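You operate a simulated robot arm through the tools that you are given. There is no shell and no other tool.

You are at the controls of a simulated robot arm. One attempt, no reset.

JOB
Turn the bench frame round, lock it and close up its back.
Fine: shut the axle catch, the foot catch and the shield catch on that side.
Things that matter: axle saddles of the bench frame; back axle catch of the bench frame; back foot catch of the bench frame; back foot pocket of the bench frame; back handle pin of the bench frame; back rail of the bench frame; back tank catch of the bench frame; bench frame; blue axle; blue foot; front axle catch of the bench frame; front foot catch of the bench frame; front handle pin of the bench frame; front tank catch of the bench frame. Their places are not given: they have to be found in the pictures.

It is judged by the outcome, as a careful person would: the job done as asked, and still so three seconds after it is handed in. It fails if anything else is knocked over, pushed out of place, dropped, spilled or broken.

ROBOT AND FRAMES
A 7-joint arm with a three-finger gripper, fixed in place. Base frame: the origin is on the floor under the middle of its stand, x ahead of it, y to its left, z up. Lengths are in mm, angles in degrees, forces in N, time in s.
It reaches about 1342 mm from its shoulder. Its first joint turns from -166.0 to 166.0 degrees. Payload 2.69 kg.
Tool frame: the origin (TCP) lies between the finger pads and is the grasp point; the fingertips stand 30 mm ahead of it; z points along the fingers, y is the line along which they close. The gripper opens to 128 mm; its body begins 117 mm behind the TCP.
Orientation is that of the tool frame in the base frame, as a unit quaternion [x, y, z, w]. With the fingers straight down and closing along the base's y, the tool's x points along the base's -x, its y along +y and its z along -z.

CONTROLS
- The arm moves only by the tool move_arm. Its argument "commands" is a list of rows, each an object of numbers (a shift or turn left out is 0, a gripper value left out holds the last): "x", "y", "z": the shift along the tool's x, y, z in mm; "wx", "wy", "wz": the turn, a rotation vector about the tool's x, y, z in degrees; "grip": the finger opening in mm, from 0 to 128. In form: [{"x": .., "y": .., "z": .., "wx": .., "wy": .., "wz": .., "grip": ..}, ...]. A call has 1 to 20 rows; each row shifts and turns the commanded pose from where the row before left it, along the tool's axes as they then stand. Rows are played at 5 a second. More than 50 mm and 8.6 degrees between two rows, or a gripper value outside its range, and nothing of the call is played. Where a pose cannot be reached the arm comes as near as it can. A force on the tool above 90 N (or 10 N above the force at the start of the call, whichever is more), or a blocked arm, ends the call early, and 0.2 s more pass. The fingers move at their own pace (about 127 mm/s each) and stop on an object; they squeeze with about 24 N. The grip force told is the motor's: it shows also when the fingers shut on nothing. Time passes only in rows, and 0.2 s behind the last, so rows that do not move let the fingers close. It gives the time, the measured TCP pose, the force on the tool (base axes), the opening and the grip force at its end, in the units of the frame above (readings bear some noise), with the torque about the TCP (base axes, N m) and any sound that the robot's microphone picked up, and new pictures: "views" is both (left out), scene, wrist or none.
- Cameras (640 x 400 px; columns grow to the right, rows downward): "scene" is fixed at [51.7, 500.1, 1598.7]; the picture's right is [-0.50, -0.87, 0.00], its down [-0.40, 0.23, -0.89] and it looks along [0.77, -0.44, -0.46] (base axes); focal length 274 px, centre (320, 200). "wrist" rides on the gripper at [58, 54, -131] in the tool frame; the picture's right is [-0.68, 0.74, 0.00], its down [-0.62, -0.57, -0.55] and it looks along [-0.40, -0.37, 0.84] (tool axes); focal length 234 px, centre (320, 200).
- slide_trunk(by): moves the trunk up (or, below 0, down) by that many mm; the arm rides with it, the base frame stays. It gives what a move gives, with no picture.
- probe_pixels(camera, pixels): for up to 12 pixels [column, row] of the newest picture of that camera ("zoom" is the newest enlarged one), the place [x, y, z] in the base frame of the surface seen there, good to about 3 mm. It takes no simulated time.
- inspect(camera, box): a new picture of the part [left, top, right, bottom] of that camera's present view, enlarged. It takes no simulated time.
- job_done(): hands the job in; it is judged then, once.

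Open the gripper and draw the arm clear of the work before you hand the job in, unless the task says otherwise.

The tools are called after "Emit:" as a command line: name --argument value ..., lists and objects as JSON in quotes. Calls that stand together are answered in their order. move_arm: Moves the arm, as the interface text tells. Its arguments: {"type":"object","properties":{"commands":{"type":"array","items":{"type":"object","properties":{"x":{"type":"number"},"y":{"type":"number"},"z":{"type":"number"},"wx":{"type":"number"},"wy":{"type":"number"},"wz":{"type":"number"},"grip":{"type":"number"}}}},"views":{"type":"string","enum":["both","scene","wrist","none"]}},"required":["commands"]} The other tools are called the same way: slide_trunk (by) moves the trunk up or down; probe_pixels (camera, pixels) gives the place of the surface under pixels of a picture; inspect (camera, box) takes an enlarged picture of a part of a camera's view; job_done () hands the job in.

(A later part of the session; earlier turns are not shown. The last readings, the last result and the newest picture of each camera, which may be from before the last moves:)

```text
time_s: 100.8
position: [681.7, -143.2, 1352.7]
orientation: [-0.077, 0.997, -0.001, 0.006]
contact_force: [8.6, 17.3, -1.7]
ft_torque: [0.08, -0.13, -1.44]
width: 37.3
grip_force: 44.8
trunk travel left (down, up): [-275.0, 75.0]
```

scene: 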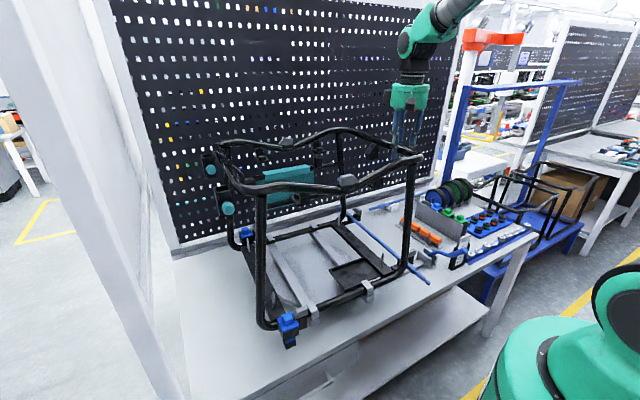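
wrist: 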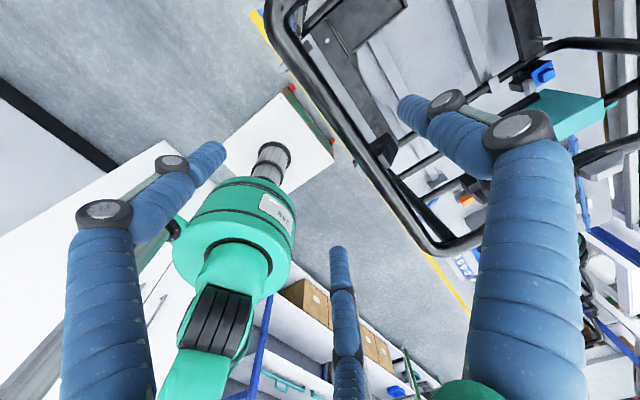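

It's free past zero. Continuing counter-clockwise with 3° rows.

Emit:
move_arm --commands '[{"y": 2.5}, {"x": -13.2, "y": -5.4, "wz": -3}, {"x": -13.2, "y": -5.4, "wz": -3}, {"x": -13.2, "y": -5.4, "wz": -3}, {"x": -13.2, "y": -5.4, "wz": -3}, {"x": -13.2, "y": -5.4, "wz": -3}, {"x": -13.2, "y": -5.4, "wz": -3}, {"x": -13.2, "y": -5.4, "wz": -3}, {"x": -13.2, "y": -5.4, "wz": -3}, {"x": -13.2, "y": -5.4, "wz": -3}, {"x": -13.2, "y": -5.4, "wz": -3}, {}]' --views "none"

```text
time_s: 103.4
position: [827.8, -144.3, 1353.0]
orientation: [-0.333, 0.943, -0.001, 0.006]
contact_force: [20.0, -42.6, -18.5]
ft_torque: [-0.17, -0.42, -2.59]
width: 36.8
grip_force: 45.2
trunk travel left (down, up): [-275.0, 75.0]
```

38.9° reached; radial trim outward is needed. I'll correct and continue another 27°.

Emit:
move_arm --commands '[{"x": 3.0, "y": -6.5}, {"x": -13.6, "y": -5.4, "wz": -3}, {"x": -13.6, "y": -5.4, "wz": -3}, {"x": -13.6, "y": -5.4, "wz": -3}, {"x": -13.6, "y": -5.4, "wz": -3}, {"x": -13.6, "y": -5.4, "wz": -3}, {"x": -13.6, "y": -5.4, "wz": -3}, {"x": -13.6, "y": -5.4, "wz": -3}, {"x": -13.6, "y": -5.4, "wz": -3}, {"x": -13.6, "y": -5.4, "wz": -3}, {}]' --views "scene"

```text
time_s: 105.8
position: [940.8, -85.8, 1352.5]
orientation: [-0.543, 0.84, -0.004, 0.003]
contact_force: [3.6, 3.9, -48.3]
ft_torque: [-0.36, -0.27, -1.81]
width: 37.3
grip_force: 44.9
trunk travel left (down, up): [-275.0, 75.0]
```

scene: 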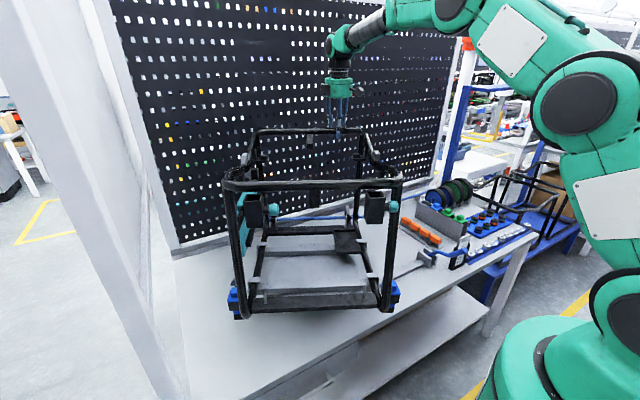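

At 66° now, forces fine in-plane but the tool is pressed down, so I'll trim z and continue to ~90°.

Emit:
move_arm --commands '[{"z": 6}, {"x": -13.7, "y": -5.6, "wz": -3}, {"x": -13.7, "y": -5.6, "wz": -3}, {"x": -13.7, "y": -5.6, "wz": -3}, {"x": -13.7, "y": -5.6, "wz": -3}, {"x": -13.7, "y": -5.6, "wz": -3}, {"x": -13.7, "y": -5.6, "wz": -3}, {"x": -13.7, "y": -5.6, "wz": -3}, {"x": -13.7, "y": -5.6, "wz": -3}, {}]' --views "scene"

```text
time_s: 108.0
position: [1013.4, 8.6, 1352.5]
orientation: [-0.706, 0.708, -0.009, 0.007]
contact_force: [69.8, -17.2, 31.7]
ft_torque: [1.22, -0.43, -3.28]
width: 36.9
grip_force: 45.6
trunk travel left (down, up): [-275.0, 75.0]
```

scene: 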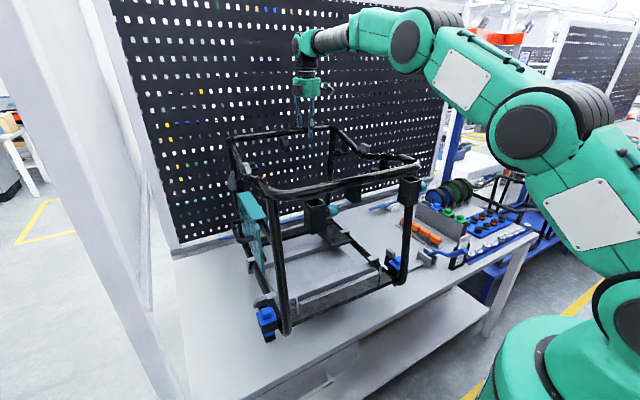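

About 90° counter-clockwise now. I'll relieve the radial load, release, lift, and look before the next stroke.

Emit:
move_arm --commands '[{"y": -5}, {"y": -4}, {"grip": 128}, {}, {}, {"z": -35}, {"z": -40}, {"z": -40}, {"z": -40}, {"y": 40}, {"y": 40}, {"y": 40}, {"y": 40}, {"y": 40}, {"y": 40}, {"y": 40}, {"y": 40}, {}]' --views "both"

```text
time_s: 111.8
position: [684.6, 15.0, 1487.6]
orientation: [-0.706, 0.708, -0.004, 0.004]
contact_force: [0.1, 0.1, -0.7]
ft_torque: [0.02, -0.08, -0.03]
width: 128.2
grip_force: 0.1
out of reach, approached as far as the arm can: row 8, 9
trunk travel left (down, up): [-275.0, 75.0]
```

scene: 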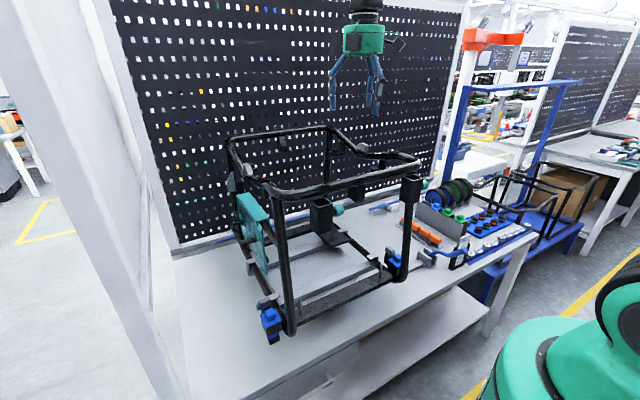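
wrist: 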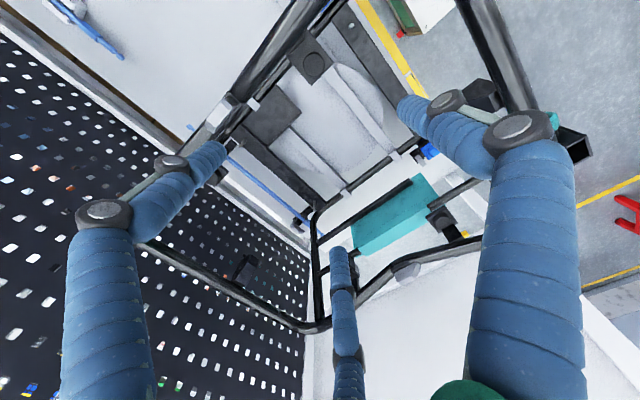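

The frame is at ~90° CCW with the handle sockets on the front side. I'll re-yaw to −90° and move over the front rail between the sockets (y≈60).

Emit:
move_arm --commands '[{"wz": 8.2}, {"wz": 8.2}, {"wz": 8.2}, {"wz": 8.2}, {"wz": 8.2}, {"wz": 8.2}, {"wz": 8.2}, {"wz": 8.2}, {"wz": 8.2}, {"wz": 8.2}, {"wz": 8.2}, {"wz": 8.2}, {"wz": 8.2}, {"wz": 8.2}, {"wz": 8.2}, {"wz": 8.2}, {"wz": 8.2}, {"wz": 8.2}]' --views "none"

Emit:
move_arm --commands '[{"wz": 8.2}, {"wz": 8.2}, {"wz": 8.2}, {"wz": 7.8}, {"x": 9, "y": -38}, {"x": 9, "y": -38}, {"x": 9, "y": -38}, {"x": 9, "y": -38}, {"x": 9, "y": -38}, {}]' --views "both"

```text
time_s: 115.6
position: [684.3, 11.4, 1488.8]
orientation: [0.484, 0.875, 0.002, 0.006]
contact_force: [0.8, -0.2, -0.1]
ft_torque: [0.02, 0.01, 0.03]
width: 128.0
grip_force: 0.0
trunk travel left (down, up): [-275.0, 75.0]
```

```text
time_s: 117.8
position: [493.8, 56.0, 1485.9]
orientation: [0.708, 0.706, 0.003, 0.005]
contact_force: [-0.2, 0.1, 1.0]
ft_torque: [-0.03, -0.03, 0.0]
width: 128.2
grip_force: 0.1
trunk travel left (down, up): [-275.0, 75.0]
```

scene: 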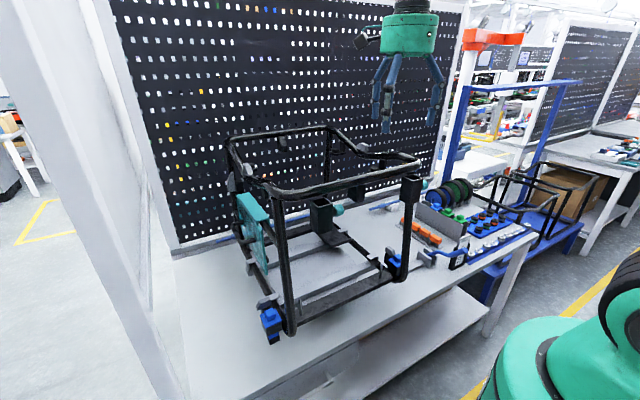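
wrist: 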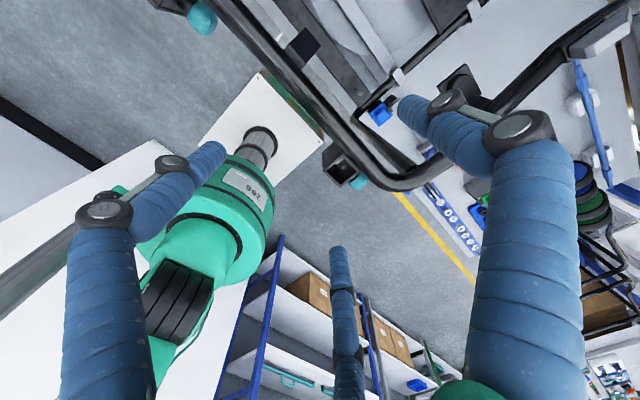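

I'll probe the rail and sockets near the gripper to choose a clear grip spot.

Emit:
probe_pixels --camera "wrist" --pixels '[[345, 172], [333, 155], [350, 185], [325, 125], [300, 95], [275, 65], [250, 35], [302, 45], [200, 15], [180, 5], [350, 150], [365, 180]]'

```text
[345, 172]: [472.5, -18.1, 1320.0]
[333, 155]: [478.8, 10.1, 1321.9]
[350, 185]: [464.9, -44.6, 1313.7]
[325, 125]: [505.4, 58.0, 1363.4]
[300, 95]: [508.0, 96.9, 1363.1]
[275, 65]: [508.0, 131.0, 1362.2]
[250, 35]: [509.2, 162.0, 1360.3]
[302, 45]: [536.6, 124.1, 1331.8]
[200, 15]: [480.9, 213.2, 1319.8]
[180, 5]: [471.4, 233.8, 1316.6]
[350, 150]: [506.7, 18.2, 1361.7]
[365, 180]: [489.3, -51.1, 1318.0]
```

The socket's top is at z≈1322 spanning y≈−22…12; rail axis x≈505. I'll shift to y≈72, lower to z≈1354 and grip.

Emit:
move_arm --commands '[{"x": 16, "y": 1}, {"z": 33}, {"z": 33}, {"z": 33}, {"z": 32}, {"grip": 0}, {}, {}, {}, {}]' --views "wrist"

```text
time_s: 120.0
position: [493.8, 72.5, 1356.3]
orientation: [0.709, 0.705, 0.005, 0.006]
contact_force: [-10.4, -5.1, 54.3]
ft_torque: [-3.88, 1.86, -0.72]
width: 123.9
grip_force: 24.1
trunk travel left (down, up): [-275.0, 75.0]
```

wrist: 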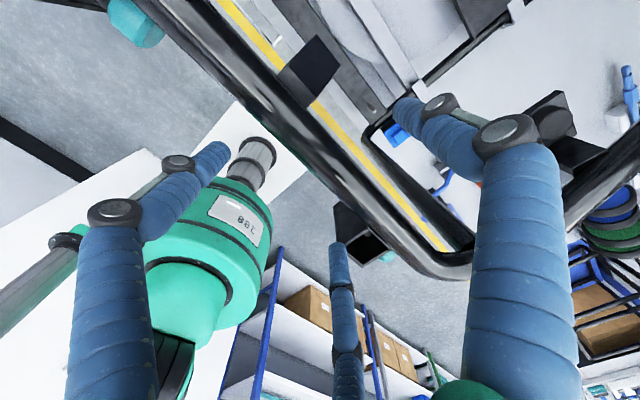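

A paired fingertip landed on the socket's top (54 N up, width stuck at 124). I'll lift, shift further +y to ~95, and retry.

Emit:
move_arm --commands '[{"grip": 128}, {"z": -25}, {"z": -25}, {"x": 12}, {"x": 11}, {}]' --views "wrist"

Emit:
probe_pixels --camera "wrist" --pixels '[[338, 245], [355, 200], [340, 190], [330, 185], [310, 70], [325, 60], [300, 95], [315, 50]]'

```text
time_s: 121.4
position: [494.9, 95.2, 1405.1]
orientation: [0.708, 0.706, 0.003, 0.005]
contact_force: [-0.1, 0.0, -0.2]
ft_torque: [-0.01, -0.01, -0.02]
width: 128.0
grip_force: 0.1
trunk travel left (down, up): [-275.0, 75.0]
```

wrist: 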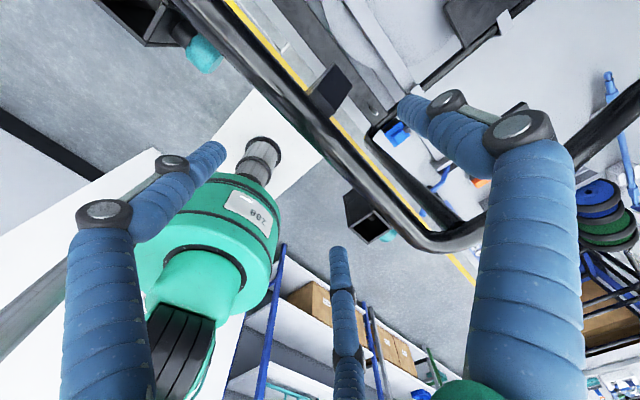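

```text
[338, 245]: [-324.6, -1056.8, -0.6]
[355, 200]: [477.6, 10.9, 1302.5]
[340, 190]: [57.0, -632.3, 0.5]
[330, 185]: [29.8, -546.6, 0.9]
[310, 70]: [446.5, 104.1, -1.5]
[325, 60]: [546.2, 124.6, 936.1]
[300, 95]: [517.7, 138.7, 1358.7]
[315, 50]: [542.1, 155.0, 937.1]
```

Now there's more margin to the socket (side at y≈12). I'll check the bracket's near edge before lowering.

Emit:
probe_pixels --camera "wrist" --pixels '[[330, 88], [320, 100], [340, 80], [328, 105], [345, 90], [350, 130], [375, 165]]'

```text
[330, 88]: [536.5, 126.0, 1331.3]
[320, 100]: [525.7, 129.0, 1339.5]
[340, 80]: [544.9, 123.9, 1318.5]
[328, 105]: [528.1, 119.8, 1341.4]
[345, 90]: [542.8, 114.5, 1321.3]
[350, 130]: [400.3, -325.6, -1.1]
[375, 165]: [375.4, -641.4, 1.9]
```

The bracket's near edge is y≈113, so y≈86 clears both bracket and socket. Lowering there and gripping.

Emit:
move_arm --commands '[{"x": -9}, {"z": 25}, {"z": 24}, {"grip": 0}, {}, {}, {}, {}]' --views "wrist"

```text
time_s: 123.2
position: [503.7, 86.4, 1355.0]
orientation: [0.708, 0.706, 0.006, 0.006]
contact_force: [49.5, 7.7, 1.7]
ft_torque: [0.14, -0.25, 0.2]
width: 36.5
grip_force: 45.1
trunk travel left (down, up): [-275.0, 75.0]
```

wrist: 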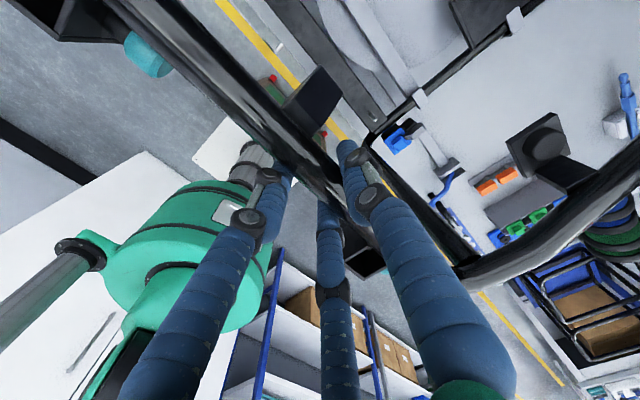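

Gripped. I'll trim +8 mm in x to relax and continue counter-clockwise 30°.

Emit:
move_arm --commands '[{"y": 7}, {"x": -4.3, "y": 0.8, "wz": -1}, {"x": -8.6, "y": 1.5, "wz": -2}, {"x": -12.87, "y": 2.33, "wz": -3}, {"x": -12.87, "y": 2.33, "wz": -3}, {"x": -12.87, "y": 2.33, "wz": -3}, {"x": -12.87, "y": 2.33, "wz": -3}, {"x": -12.87, "y": 2.33, "wz": -3}, {"x": -12.87, "y": 2.33, "wz": -3}, {"x": -12.87, "y": 2.33, "wz": -3}, {"x": -12.87, "y": 2.33, "wz": -3}, {"x": -12.87, "y": 2.33, "wz": -3}, {}]' --views "none"

```text
time_s: 126.0
position: [552.8, -32.4, 1354.3]
orientation: [0.501, 0.865, 0.001, 0.004]
contact_force: [0.0, -7.9, -35.2]
ft_torque: [-0.25, 0.32, -1.86]
width: 36.7
grip_force: 45.0
trunk travel left (down, up): [-275.0, 75.0]
```

Good, −60° now with low in-plane force. I'll trim z and continue another 30°.

Emit:
move_arm --commands '[{"z": 5}, {"x": -13, "y": 2.28, "wz": -3}, {"x": -13, "y": 2.28, "wz": -3}, {"x": -13, "y": 2.28, "wz": -3}, {"x": -13, "y": 2.28, "wz": -3}, {"x": -13, "y": 2.28, "wz": -3}, {"x": -13, "y": 2.28, "wz": -3}, {"x": -13, "y": 2.28, "wz": -3}, {"x": -13, "y": 2.28, "wz": -3}, {"x": -13, "y": 2.28, "wz": -3}, {"x": -13, "y": 2.28, "wz": -3}, {}]' --views "scene"

```text
time_s: 128.6
position: [655.8, -113.8, 1354.3]
orientation: [0.26, 0.966, 0.003, 0.009]
contact_force: [-8.1, -41.1, 51.0]
ft_torque: [-0.79, -1.02, -2.42]
width: 37.4
grip_force: 44.6
trunk travel left (down, up): [-275.0, 75.0]
```

scene: 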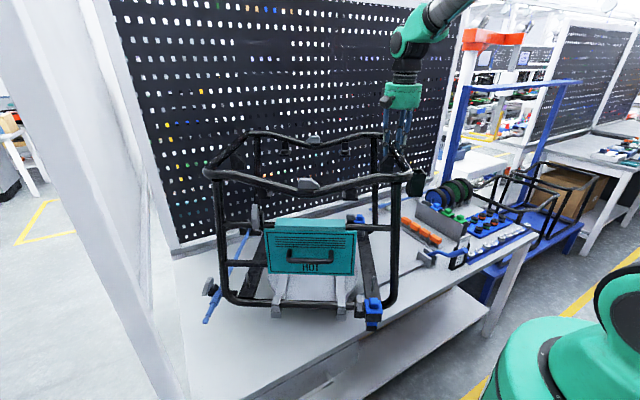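

The shield ("HOT") on the back is coming round to the front. I'll trim forces and go to about 177°.

Emit:
move_arm --commands '[{"x": -0.9, "y": -6.0, "z": -7}, {"x": -13.2, "y": 2.28, "wz": -3}, {"x": -13.2, "y": 2.28, "wz": -3}, {"x": -13.2, "y": 2.28, "wz": -3}, {"x": -13.2, "y": 2.28, "wz": -3}, {"x": -13.2, "y": 2.28, "wz": -3}, {"x": -13.2, "y": 2.28, "wz": -3}, {"x": -13.2, "y": 2.28, "wz": -3}, {"x": -13.2, "y": 2.28, "wz": -3}, {"x": -8.8, "y": 1.5, "wz": -2}, {}]' --views "both"

```text
time_s: 131.0
position: [770.9, -135.1, 1357.9]
orientation: [0.036, 0.999, -0.001, 0.005]
contact_force: [6.1, -5.7, -49.3]
ft_torque: [-0.39, 0.23, -1.56]
width: 37.2
grip_force: 45.2
trunk travel left (down, up): [-275.0, 75.0]
```

scene: 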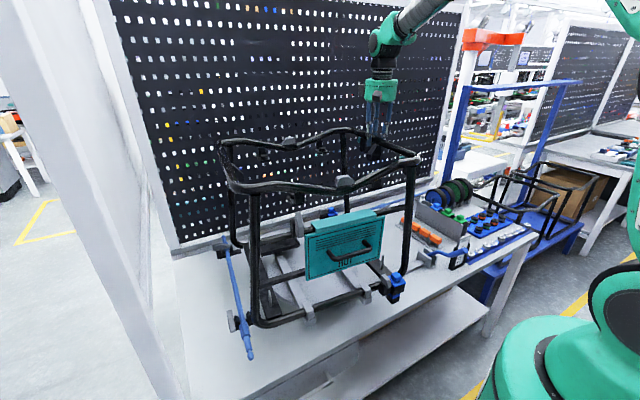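
wrist: 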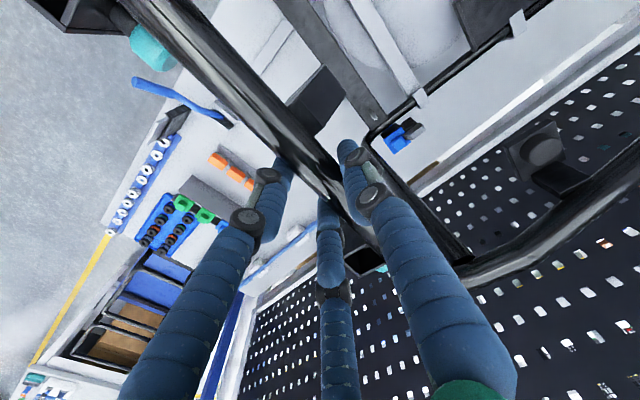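

Near the end. I'll measure the axle's direction to get the actual frame angle.

Emit:
inspect --camera "scene" --box '[205, 225, 305, 370]'

Emit:
probe_pixels --camera "scene" --pixels '[[250, 355], [248, 345], [236, 295], [232, 275], [240, 312], [245, 333]]'

```text
2.76 times, centred on (255, 298) of scene
```

zoom: 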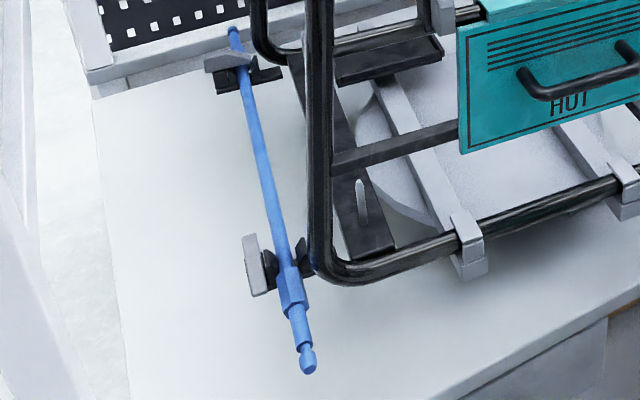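

```text
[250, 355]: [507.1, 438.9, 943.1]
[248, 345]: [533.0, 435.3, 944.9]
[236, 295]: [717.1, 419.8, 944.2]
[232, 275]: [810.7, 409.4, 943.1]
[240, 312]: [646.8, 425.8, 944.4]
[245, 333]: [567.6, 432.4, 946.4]
```

The axle shows the frame at about 174.5°, so 5.5° remain. I'll trim z and turn the rest slowly, watching for a stop.

Emit:
move_arm --commands '[{"z": 6}, {"x": -8.8, "y": 1.5, "wz": -2}, {"x": -8.8, "y": 1.5, "wz": -2}, {"x": -6.6, "y": 1.1, "wz": -1.5}, {}, {}]' --views "scene"

Emit:
probe_pixels --camera "scene" --pixels '[[242, 350], [241, 335], [236, 300], [231, 275], [225, 250], [238, 318]]'

```text
time_s: 132.4
position: [794.6, -133.1, 1358.2]
orientation: [-0.011, 1.0, -0.002, 0.008]
contact_force: [17.5, -29.4, 12.5]
ft_torque: [-0.25, -0.6, -2.69]
width: 37.0
grip_force: 45.2
trunk travel left (down, up): [-275.0, 75.0]
```

scene: 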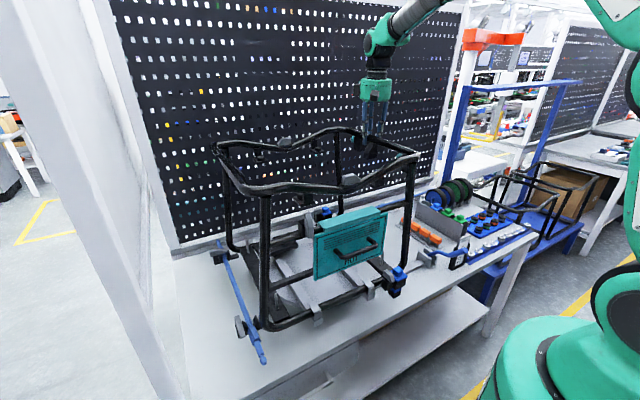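

```text
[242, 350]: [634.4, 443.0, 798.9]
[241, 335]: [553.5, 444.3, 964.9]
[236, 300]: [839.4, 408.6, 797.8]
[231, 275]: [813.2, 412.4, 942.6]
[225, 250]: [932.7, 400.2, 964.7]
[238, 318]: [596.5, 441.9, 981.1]
```

I'll zoom on the axle again for a better angle measure.

Emit:
inspect --camera "scene" --box '[200, 235, 300, 370]'

Emit:
probe_pixels --camera "scene" --pixels '[[263, 358], [259, 349], [252, 331], [245, 311], [240, 298], [234, 283], [229, 270]]'

```text
2.96 times, centred on (250, 302) of scene
```

zoom: 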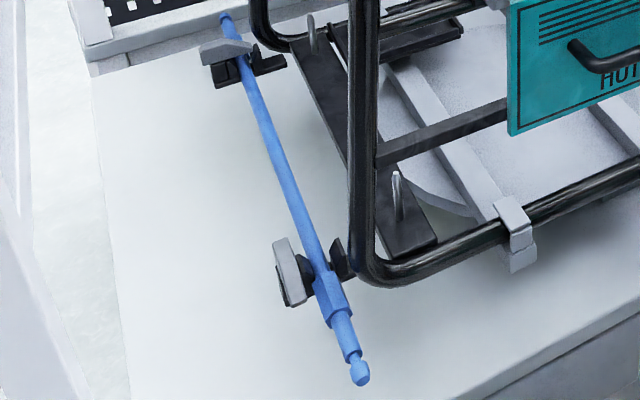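

```text
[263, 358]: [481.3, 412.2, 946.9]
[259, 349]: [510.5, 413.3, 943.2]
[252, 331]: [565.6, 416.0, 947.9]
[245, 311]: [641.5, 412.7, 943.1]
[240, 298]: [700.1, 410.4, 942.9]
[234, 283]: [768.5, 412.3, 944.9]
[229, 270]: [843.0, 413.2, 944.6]
```

The axle is now along x (y≈412 everywhere), so the frame is at 180°. I'll relax the radial force, open the gripper, lift, and confirm the angle holds.

Emit:
move_arm --commands '[{"x": -1.5, "y": -4, "z": -2}, {}, {"grip": 128}, {}, {}, {"z": -35}, {"z": -40}, {"z": -40}, {"z": -30}, {}]' --views "both"

Emit:
probe_pixels --camera "scene" --pixels '[[263, 358], [259, 349], [252, 331], [245, 311], [240, 298], [234, 283], [229, 270]]'

```text
time_s: 134.6
position: [791.3, -134.6, 1500.1]
orientation: [-0.012, 1.0, -0.002, 0.006]
contact_force: [-0.5, 0.0, -1.0]
ft_torque: [-0.02, -0.01, -0.02]
width: 127.9
grip_force: 0.2
trunk travel left (down, up): [-275.0, 75.0]
```

scene: 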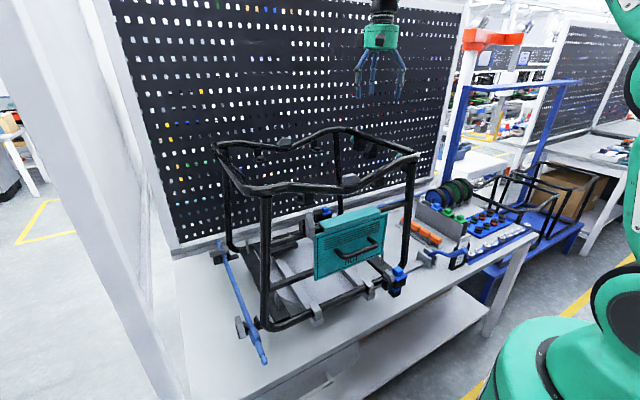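
wrist: 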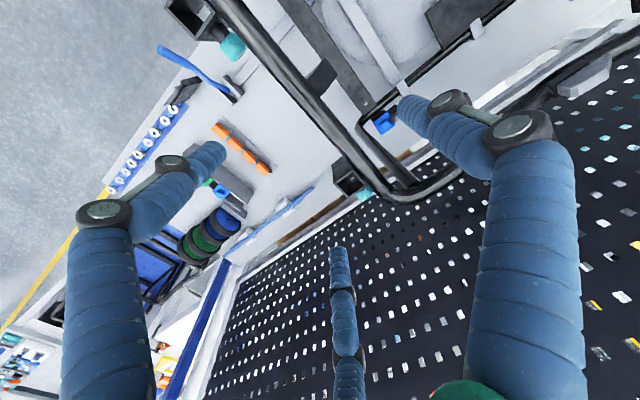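

```text
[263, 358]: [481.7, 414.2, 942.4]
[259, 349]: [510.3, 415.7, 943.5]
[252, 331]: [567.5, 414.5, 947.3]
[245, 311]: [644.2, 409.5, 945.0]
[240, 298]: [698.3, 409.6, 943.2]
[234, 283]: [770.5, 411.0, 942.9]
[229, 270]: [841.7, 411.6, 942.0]
```

The frame rests at ~180°. Next is locking: push the lever back upright (+x). I'll retract above and in front of the lever with yaw +90 and the fingers closed as a fist.

Emit:
move_arm --commands '[{"x": 39, "y": -26.3}, {"x": 39, "y": -26.3}, {"x": 39, "y": -26.3}, {"x": 39, "y": -26.3}, {"x": 39, "y": -26.3}, {"x": 39, "y": -26.3}, {"x": 39, "y": -26.3}, {"x": 39, "y": -26.3}, {"x": 39, "y": -26.3}, {"wz": -8.05}, {"wz": -8.05}, {"wz": -8.05}, {"wz": -8.05}, {"wz": -8.05}, {"wz": -8.05}, {"wz": -8.05}, {"wz": -8.05}, {"wz": -8.05}, {"wz": -8.05}, {"wz": -8.05}]' --views "none"

Emit:
move_arm --commands '[{"z": 40}, {"z": 40}, {"z": 40}, {"z": 40}, {"z": 40}, {"z": 40}, {"z": 40}, {"z": 40}, {"grip": 60}, {}]' --views "both"

```text
time_s: 138.8
position: [448.3, -379.0, 1498.6]
orientation: [-0.707, 0.707, -0.005, 0.004]
contact_force: [-0.4, 0.5, -0.3]
ft_torque: [0.02, 0.02, 0.01]
width: 127.7
grip_force: 0.2
trunk travel left (down, up): [-275.0, 75.0]
```

```text
time_s: 141.0
position: [455.0, -381.6, 1179.9]
orientation: [-0.706, 0.708, -0.006, 0.004]
contact_force: [0.3, 0.7, 0.6]
ft_torque: [-0.01, -0.06, -0.02]
width: 59.9
grip_force: 0.0
trunk travel left (down, up): [-275.0, 75.0]
```

scene: 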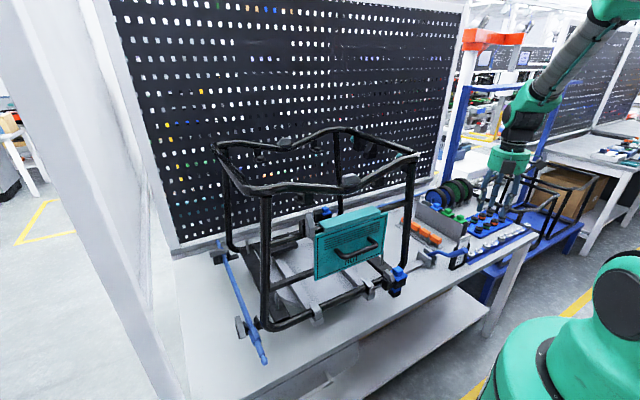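
wrist: 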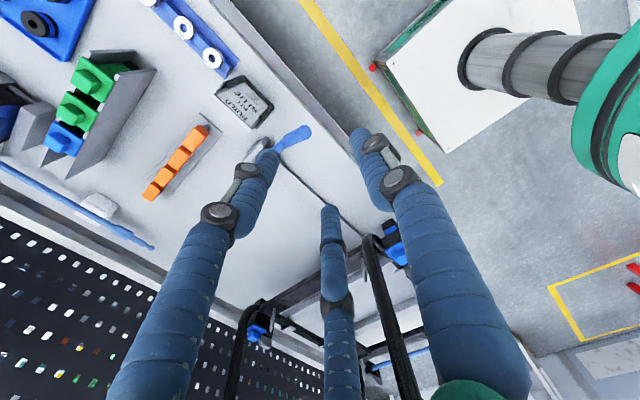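

I'll close the fingers into a fist, adjust to about (438,−374), and descend to z≈945 in front of the lever end.

Emit:
move_arm --commands '[{"x": -7, "y": 17, "grip": 0}, {}, {"z": 40}, {"z": 40}, {"z": 40}, {"z": 40}, {"z": 40}, {"z": 30}, {}]' --views "both"

```text
time_s: 143.0
position: [436.4, -373.1, 948.0]
orientation: [-0.706, 0.708, -0.005, 0.004]
contact_force: [-0.1, -0.8, 0.4]
ft_torque: [0.01, 0.01, 0.0]
width: 2.4
grip_force: 24.2
trunk travel left (down, up): [-275.0, 75.0]
```

scene: 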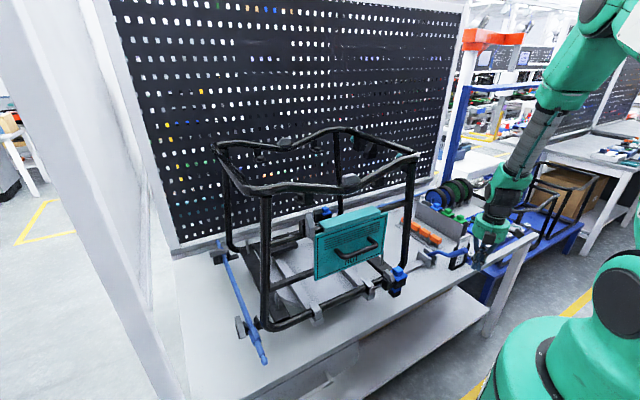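
wrist: 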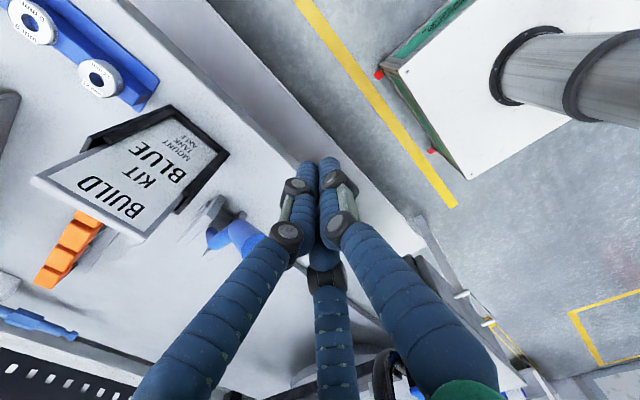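

Fist is in front of the lever. I'll push +x in small steps, monitoring force.

Emit:
move_arm --commands '[{"y": -6}, {"y": -6}, {"y": -6}, {"y": -6}, {"y": -6}, {"y": -6}, {}]' --views "wrist"

```text
time_s: 144.6
position: [474.8, -371.6, 949.0]
orientation: [-0.706, 0.708, -0.004, 0.004]
contact_force: [0.9, 0.3, -0.5]
ft_torque: [-0.01, 0.04, 0.02]
width: 1.9
grip_force: 23.9
trunk travel left (down, up): [-275.0, 75.0]
```

wrist: 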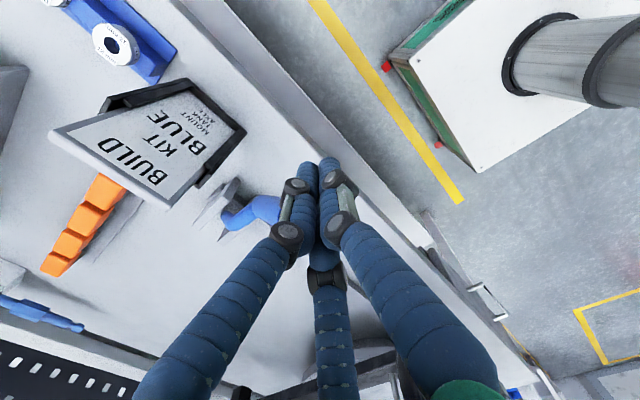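

Near contact now. Continuing +x with smaller steps.

Emit:
move_arm --commands '[{"y": -5}, {"y": -5}, {"y": -5}, {"y": -5}, {}]' --views "none"

Emit:
move_arm --commands '[{"y": -5}, {"y": -5}, {"y": -5}, {"y": -5}, {}]' --views "both"

```text
time_s: 145.8
position: [496.3, -372.6, 946.4]
orientation: [-0.707, 0.707, -0.004, 0.003]
contact_force: [-1.4, 0.4, -0.6]
ft_torque: [0.01, -0.02, -0.01]
width: 2.1
grip_force: 24.7
trunk travel left (down, up): [-275.0, 75.0]
```

```text
time_s: 147.0
position: [513.9, -370.8, 949.7]
orientation: [-0.706, 0.708, -0.006, 0.004]
contact_force: [-0.3, -0.3, 0.1]
ft_torque: [0.02, -0.01, -0.01]
width: 2.0
grip_force: 24.3
trunk travel left (down, up): [-275.0, 75.0]
```

scene: 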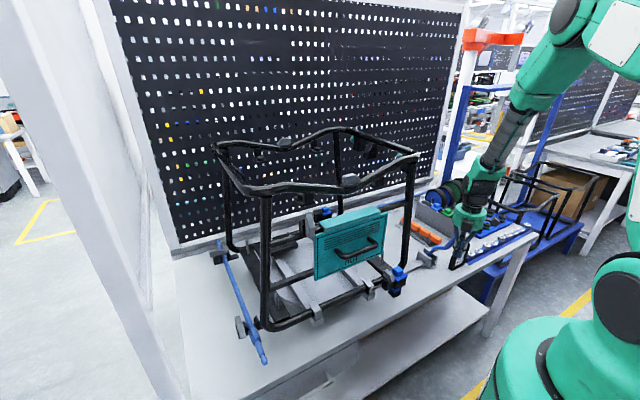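
wrist: 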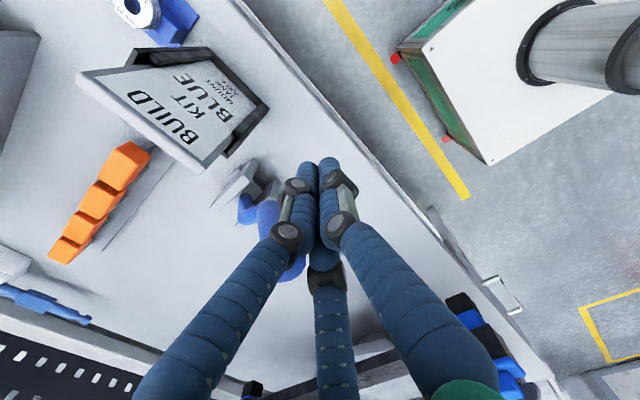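

The lever is rising with the fist at low force. Continuing +x toward the upright stop.

Emit:
move_arm --commands '[{"y": -5}, {"y": -5}, {"y": -5}, {"y": -5}, {"y": -5}, {}]' --views "none"

Emit:
move_arm --commands '[{"y": -5}, {"y": -5}, {"y": -5}, {"y": -5}, {"y": -5}, {}]' --views "both"

```text
time_s: 148.4
position: [540.5, -373.7, 948.8]
orientation: [-0.706, 0.708, -0.006, 0.004]
contact_force: [-0.1, 0.0, 0.8]
ft_torque: [0.01, -0.06, -0.05]
width: 2.1
grip_force: 24.1
trunk travel left (down, up): [-275.0, 75.0]
```

```text
time_s: 149.8
position: [564.8, -372.7, 949.0]
orientation: [-0.706, 0.708, -0.005, 0.004]
contact_force: [1.2, -0.3, 0.2]
ft_torque: [0.02, 0.01, 0.04]
width: 2.5
grip_force: 23.9
trunk travel left (down, up): [-275.0, 75.0]
```

scene: 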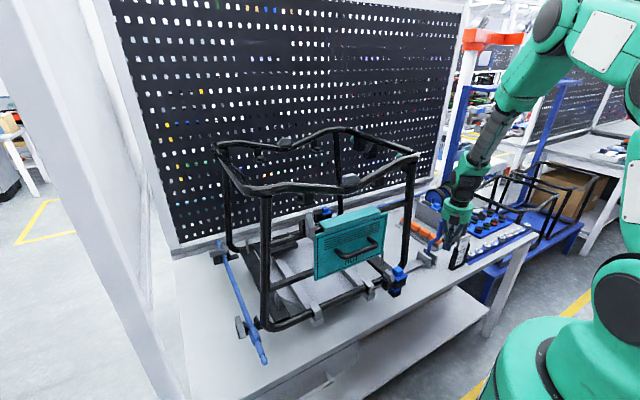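
wrist: 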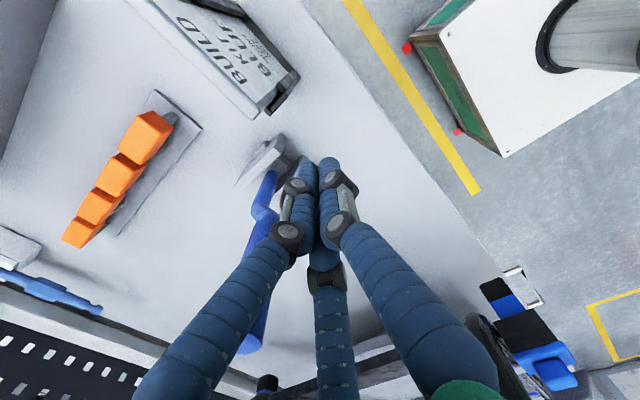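

The handle looks to have swung up (end near wrist (252,340)). I'll probe it.

Emit:
probe_pixels --camera "wrist" --pixels '[[250, 345], [258, 335], [262, 320], [265, 215], [270, 190]]'

Emit:
move_arm --commands '[{"y": -5}, {"y": -5}, {"y": -5}, {}]' --views "wrist"

```text
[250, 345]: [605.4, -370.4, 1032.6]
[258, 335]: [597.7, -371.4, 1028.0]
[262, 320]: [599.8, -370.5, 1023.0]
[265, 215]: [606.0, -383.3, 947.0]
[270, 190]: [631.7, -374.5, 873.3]
```

```text
time_s: 150.8
position: [579.4, -371.8, 951.0]
orientation: [-0.707, 0.707, -0.005, 0.003]
contact_force: [-0.5, 0.9, 0.9]
ft_torque: [0.0, 0.03, -0.03]
width: 2.0
grip_force: 24.1
trunk travel left (down, up): [-275.0, 75.0]
```

wrist: 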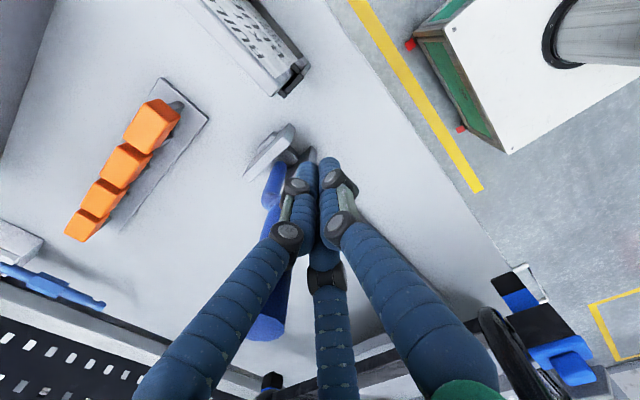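

The handle is back at its original upright position (605,−370,1032). I'll back away, rise, and verify the lock by pushing lightly on the frame's front-right post.

Emit:
move_arm --commands '[{"y": 20}, {"y": 30}, {"y": 30}, {"z": -40}, {"z": -40}, {"z": -40}, {"z": -40}, {"z": -40}, {}]' --views "both"

Emit:
inspect --camera "scene" --box '[230, 120, 440, 330]'

```text
time_s: 152.8
position: [499.4, -370.8, 1146.9]
orientation: [-0.706, 0.708, -0.005, 0.005]
contact_force: [-0.5, 0.8, 1.1]
ft_torque: [0.01, -0.03, 0.0]
width: 2.2
grip_force: 24.1
trunk travel left (down, up): [-275.0, 75.0]
```

scene: 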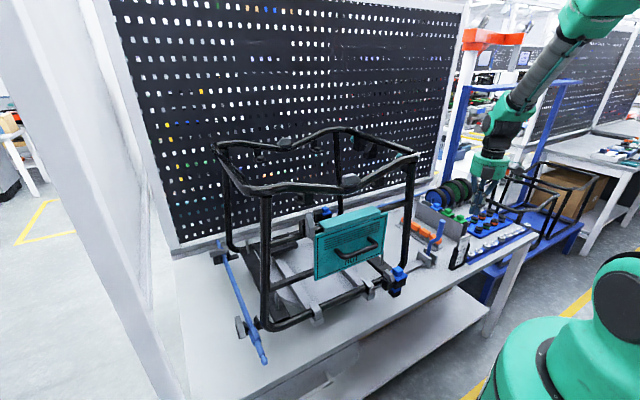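
wrist: 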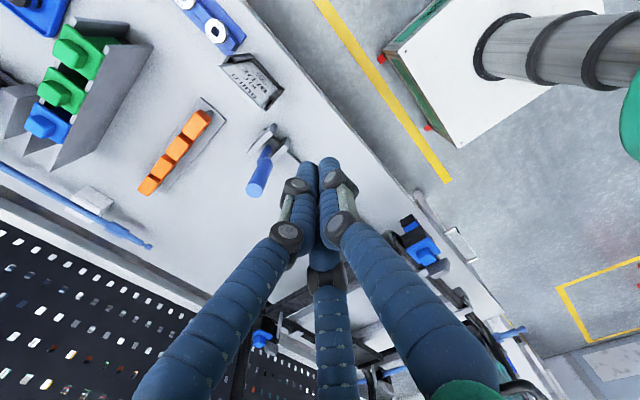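

```text
1.90 times, centred on (335, 225) of scene
```

zoom: 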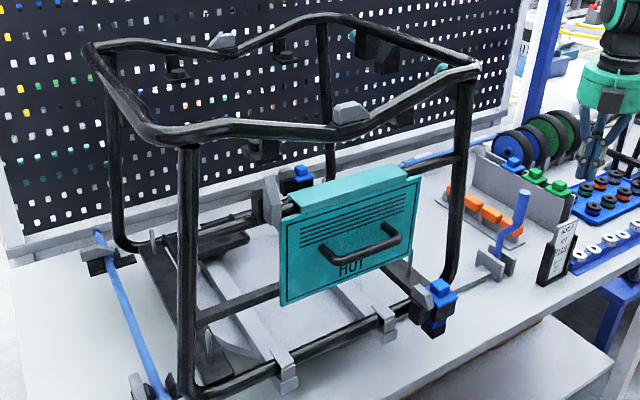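

Now the back is in front. I see a grey catch on the rail left of the shield near scene (318,222). I'll zoom in on it, the axle catch and the foot catch.

Emit:
inspect --camera "scene" --box '[295, 195, 365, 245]'

Emit:
inspect --camera "scene" --box '[355, 245, 435, 305]'

Emit:
inspect --camera "scene" --box '[220, 295, 300, 370]'

Emit:
inspect --camera "scene" --box '[310, 160, 390, 215]'

```text
8.00 times, centred on (330, 220) of scene
```

zoom: 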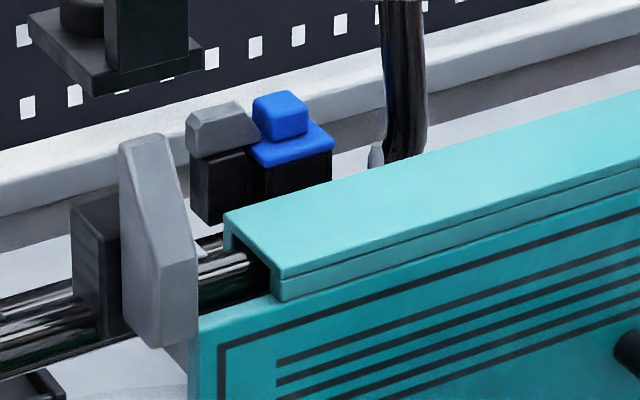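

```text
6.67 times, centred on (395, 275) of scene
```

zoom: 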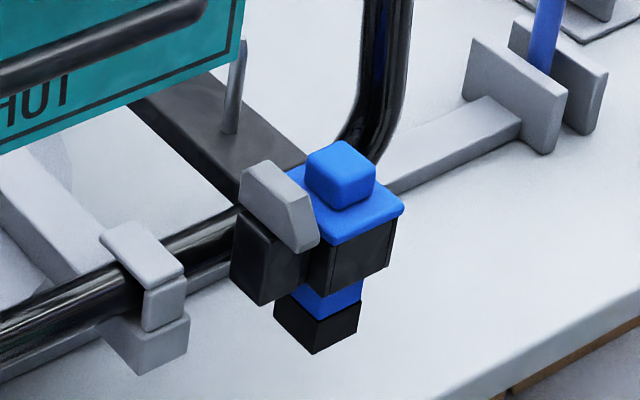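

```text
5.33 times, centred on (260, 332) of scene
```

zoom: 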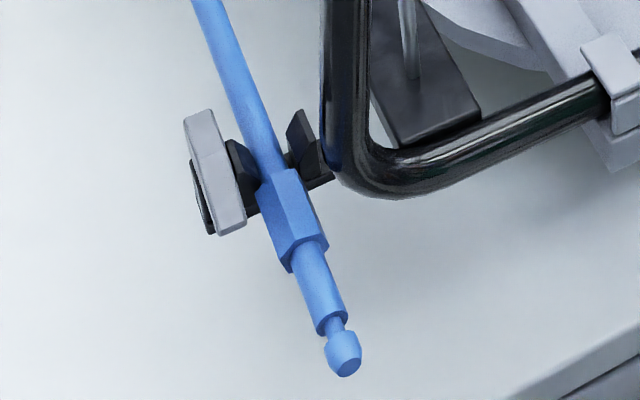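

```text
7.27 times, centred on (350, 188) of scene
```

zoom: 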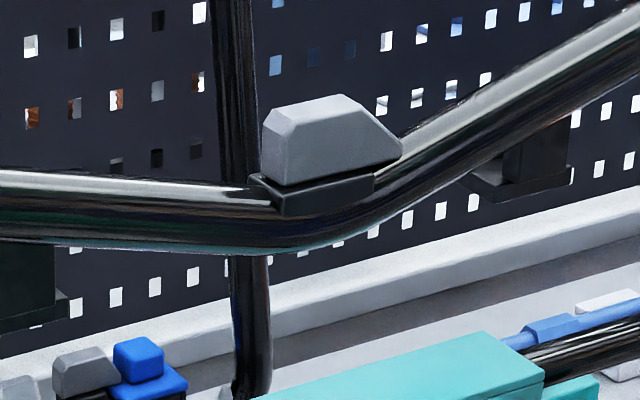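

I see the shield catch (upright grey wedge left of the shield on the back rail), the foot catch at the right-front and the axle catch at the left-front. First I'll check the lock: move the fist next to the front-right post and push it gently in +y.

Emit:
move_arm --commands '[{"x": -20, "y": -14}, {"x": -30, "y": -14}, {"x": -30, "y": -14}, {"x": -20, "y": -14}, {"x": -20}, {"x": -15}, {}]' --views "wrist"

```text
time_s: 154.4
position: [554.5, -236.4, 1148.8]
orientation: [-0.707, 0.707, -0.005, 0.005]
contact_force: [-0.7, 0.3, 0.0]
ft_torque: [0.0, 0.02, 0.0]
width: 2.1
grip_force: 23.9
trunk travel left (down, up): [-275.0, 75.0]
```

wrist: 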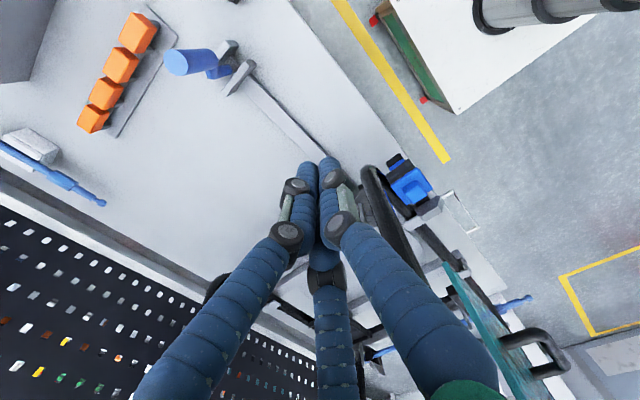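

The post is just beyond the fist. I'll step in +y until contact and read the force.

Emit:
move_arm --commands '[{"x": -8}, {"x": -8}, {"x": -8}, {"x": -8}, {"x": -6}, {}]' --views "none"

Emit:
move_arm --commands '[{"x": -4}, {"x": -4}, {"x": -4}, {}]' --views "wrist"

```text
time_s: 155.8
position: [553.6, -199.0, 1150.9]
orientation: [-0.707, 0.708, -0.005, 0.004]
contact_force: [0.2, -0.5, 0.4]
ft_torque: [-0.01, 0.02, 0.03]
width: 2.3
grip_force: 23.9
trunk travel left (down, up): [-275.0, 75.0]
```

```text
time_s: 156.8
position: [553.5, -186.1, 1149.4]
orientation: [-0.707, 0.707, -0.005, 0.004]
contact_force: [-0.3, 0.4, 0.3]
ft_torque: [0.01, -0.01, -0.03]
width: 2.3
grip_force: 23.8
trunk travel left (down, up): [-275.0, 75.0]
```

wrist: 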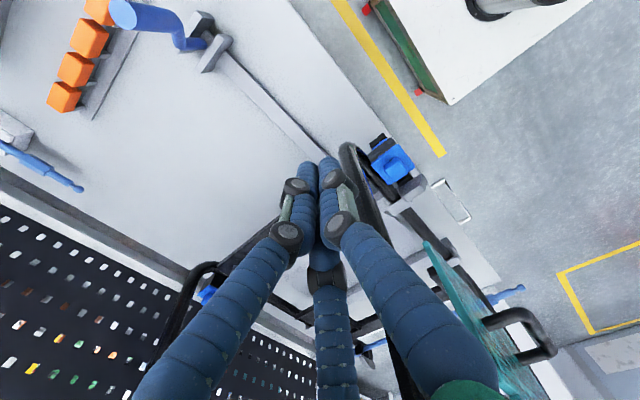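

Emit:
move_arm --commands '[{"x": -4}, {"x": -4}, {"x": -4}, {}]' --views "none"

Emit:
move_arm --commands '[{"x": -4}, {"x": -4}, {"x": -4}, {}]' --views "none"

```text
time_s: 157.8
position: [552.9, -174.8, 1149.5]
orientation: [-0.706, 0.708, -0.005, 0.004]
contact_force: [-0.9, -0.6, -0.4]
ft_torque: [-0.06, 0.02, 0.01]
width: 2.2
grip_force: 23.6
trunk travel left (down, up): [-275.0, 75.0]
```

```text
time_s: 158.8
position: [555.5, -163.1, 1147.2]
orientation: [-0.707, 0.708, -0.005, 0.003]
contact_force: [-0.5, 0.9, -0.5]
ft_torque: [0.02, 0.0, -0.01]
width: 2.2
grip_force: 24.4
trunk travel left (down, up): [-275.0, 75.0]
```

No contact yet at y=−163. I'll continue stepping gently.

Emit:
move_arm --commands '[{"x": -3}, {"x": -3}, {"x": -3}, {}]' --views "none"

Emit:
move_arm --commands '[{"x": -3}, {"x": -3}, {}]' --views "both"

```text
time_s: 159.8
position: [554.1, -159.1, 1149.8]
orientation: [-0.707, 0.707, -0.004, 0.004]
contact_force: [5.6, -51.1, -17.3]
ft_torque: [5.46, 0.77, -0.5]
width: 2.4
grip_force: 23.4
trunk travel left (down, up): [-275.0, 75.0]
```

```text
time_s: 160.4
position: [553.8, -158.7, 1148.5]
orientation: [-0.706, 0.708, -0.005, 0.004]
contact_force: [-5.7, -62.9, -8.0]
ft_torque: [7.27, -0.71, 0.06]
width: 2.5
grip_force: 24.2
trunk travel left (down, up): [-275.0, 75.0]
stopped in row 2: the force on the tool passed its limit at 97 N (the readings are from after the stop); the commanded pose is now the measured one
```

scene: 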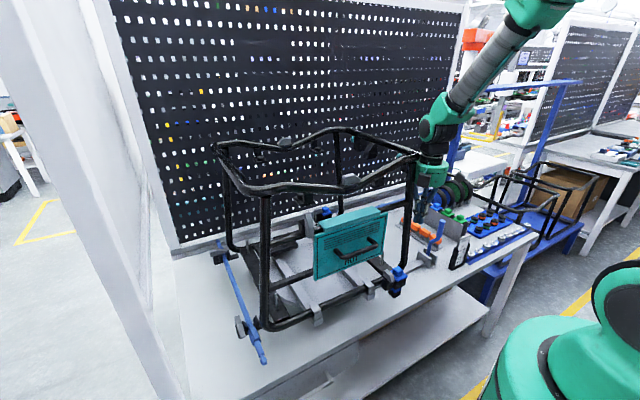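
wrist: 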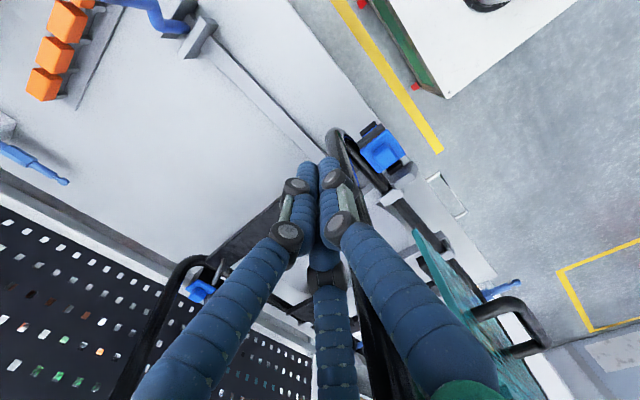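

The frame now resists ~97 N without moving, so the lock holds at 180°. I'll back off the post and probe the catches from the scene view.

Emit:
move_arm --commands '[{"x": 15}, {"x": 25}, {"x": 30}, {"x": 30}, {"z": -40}, {"z": -40}, {"z": -40}, {"z": -40}, {"z": -40}, {"z": -40}, {}]' --views "scene"

Emit:
inspect --camera "scene" --box '[355, 245, 435, 305]'

Emit:
probe_pixels --camera "zoom" --pixels '[[265, 170], [300, 190], [250, 210], [290, 240], [310, 240], [265, 265], [340, 175], [360, 210], [320, 190], [345, 270], [210, 240], [160, 260]]'

```text
time_s: 162.8
position: [551.2, -247.4, 1387.4]
orientation: [-0.707, 0.708, -0.006, 0.003]
contact_force: [0.2, -0.4, 0.6]
ft_torque: [0.0, -0.02, -0.01]
width: 2.0
grip_force: 24.5
trunk travel left (down, up): [-275.0, 75.0]
```

scene: 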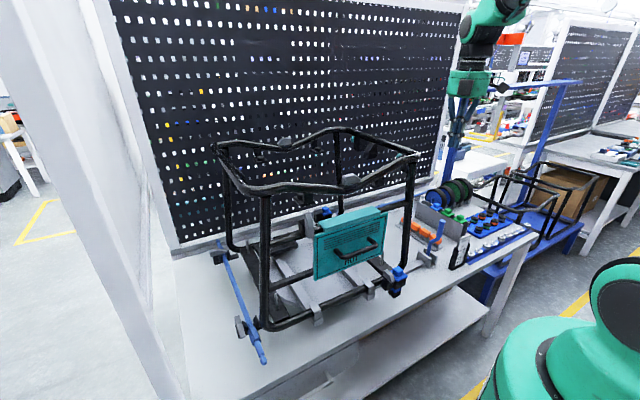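

```text
6.67 times, centred on (395, 275) of scene
```

zoom: 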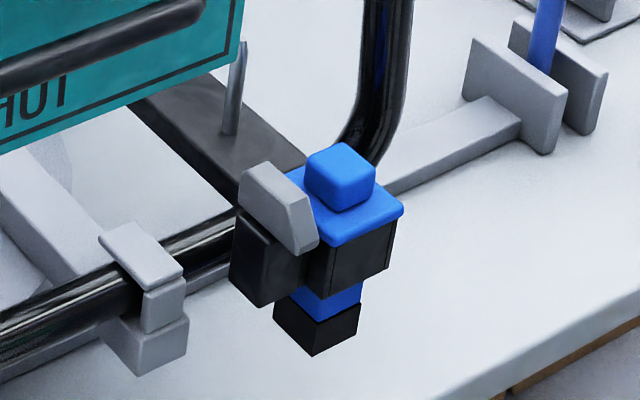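

```text
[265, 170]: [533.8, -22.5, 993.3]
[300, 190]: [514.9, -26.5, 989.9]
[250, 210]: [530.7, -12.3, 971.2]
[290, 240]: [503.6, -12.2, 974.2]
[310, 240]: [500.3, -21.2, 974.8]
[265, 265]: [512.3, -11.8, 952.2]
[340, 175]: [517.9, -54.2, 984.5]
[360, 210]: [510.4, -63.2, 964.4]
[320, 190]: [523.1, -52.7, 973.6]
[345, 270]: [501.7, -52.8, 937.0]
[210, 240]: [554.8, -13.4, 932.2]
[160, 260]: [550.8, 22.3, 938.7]
```

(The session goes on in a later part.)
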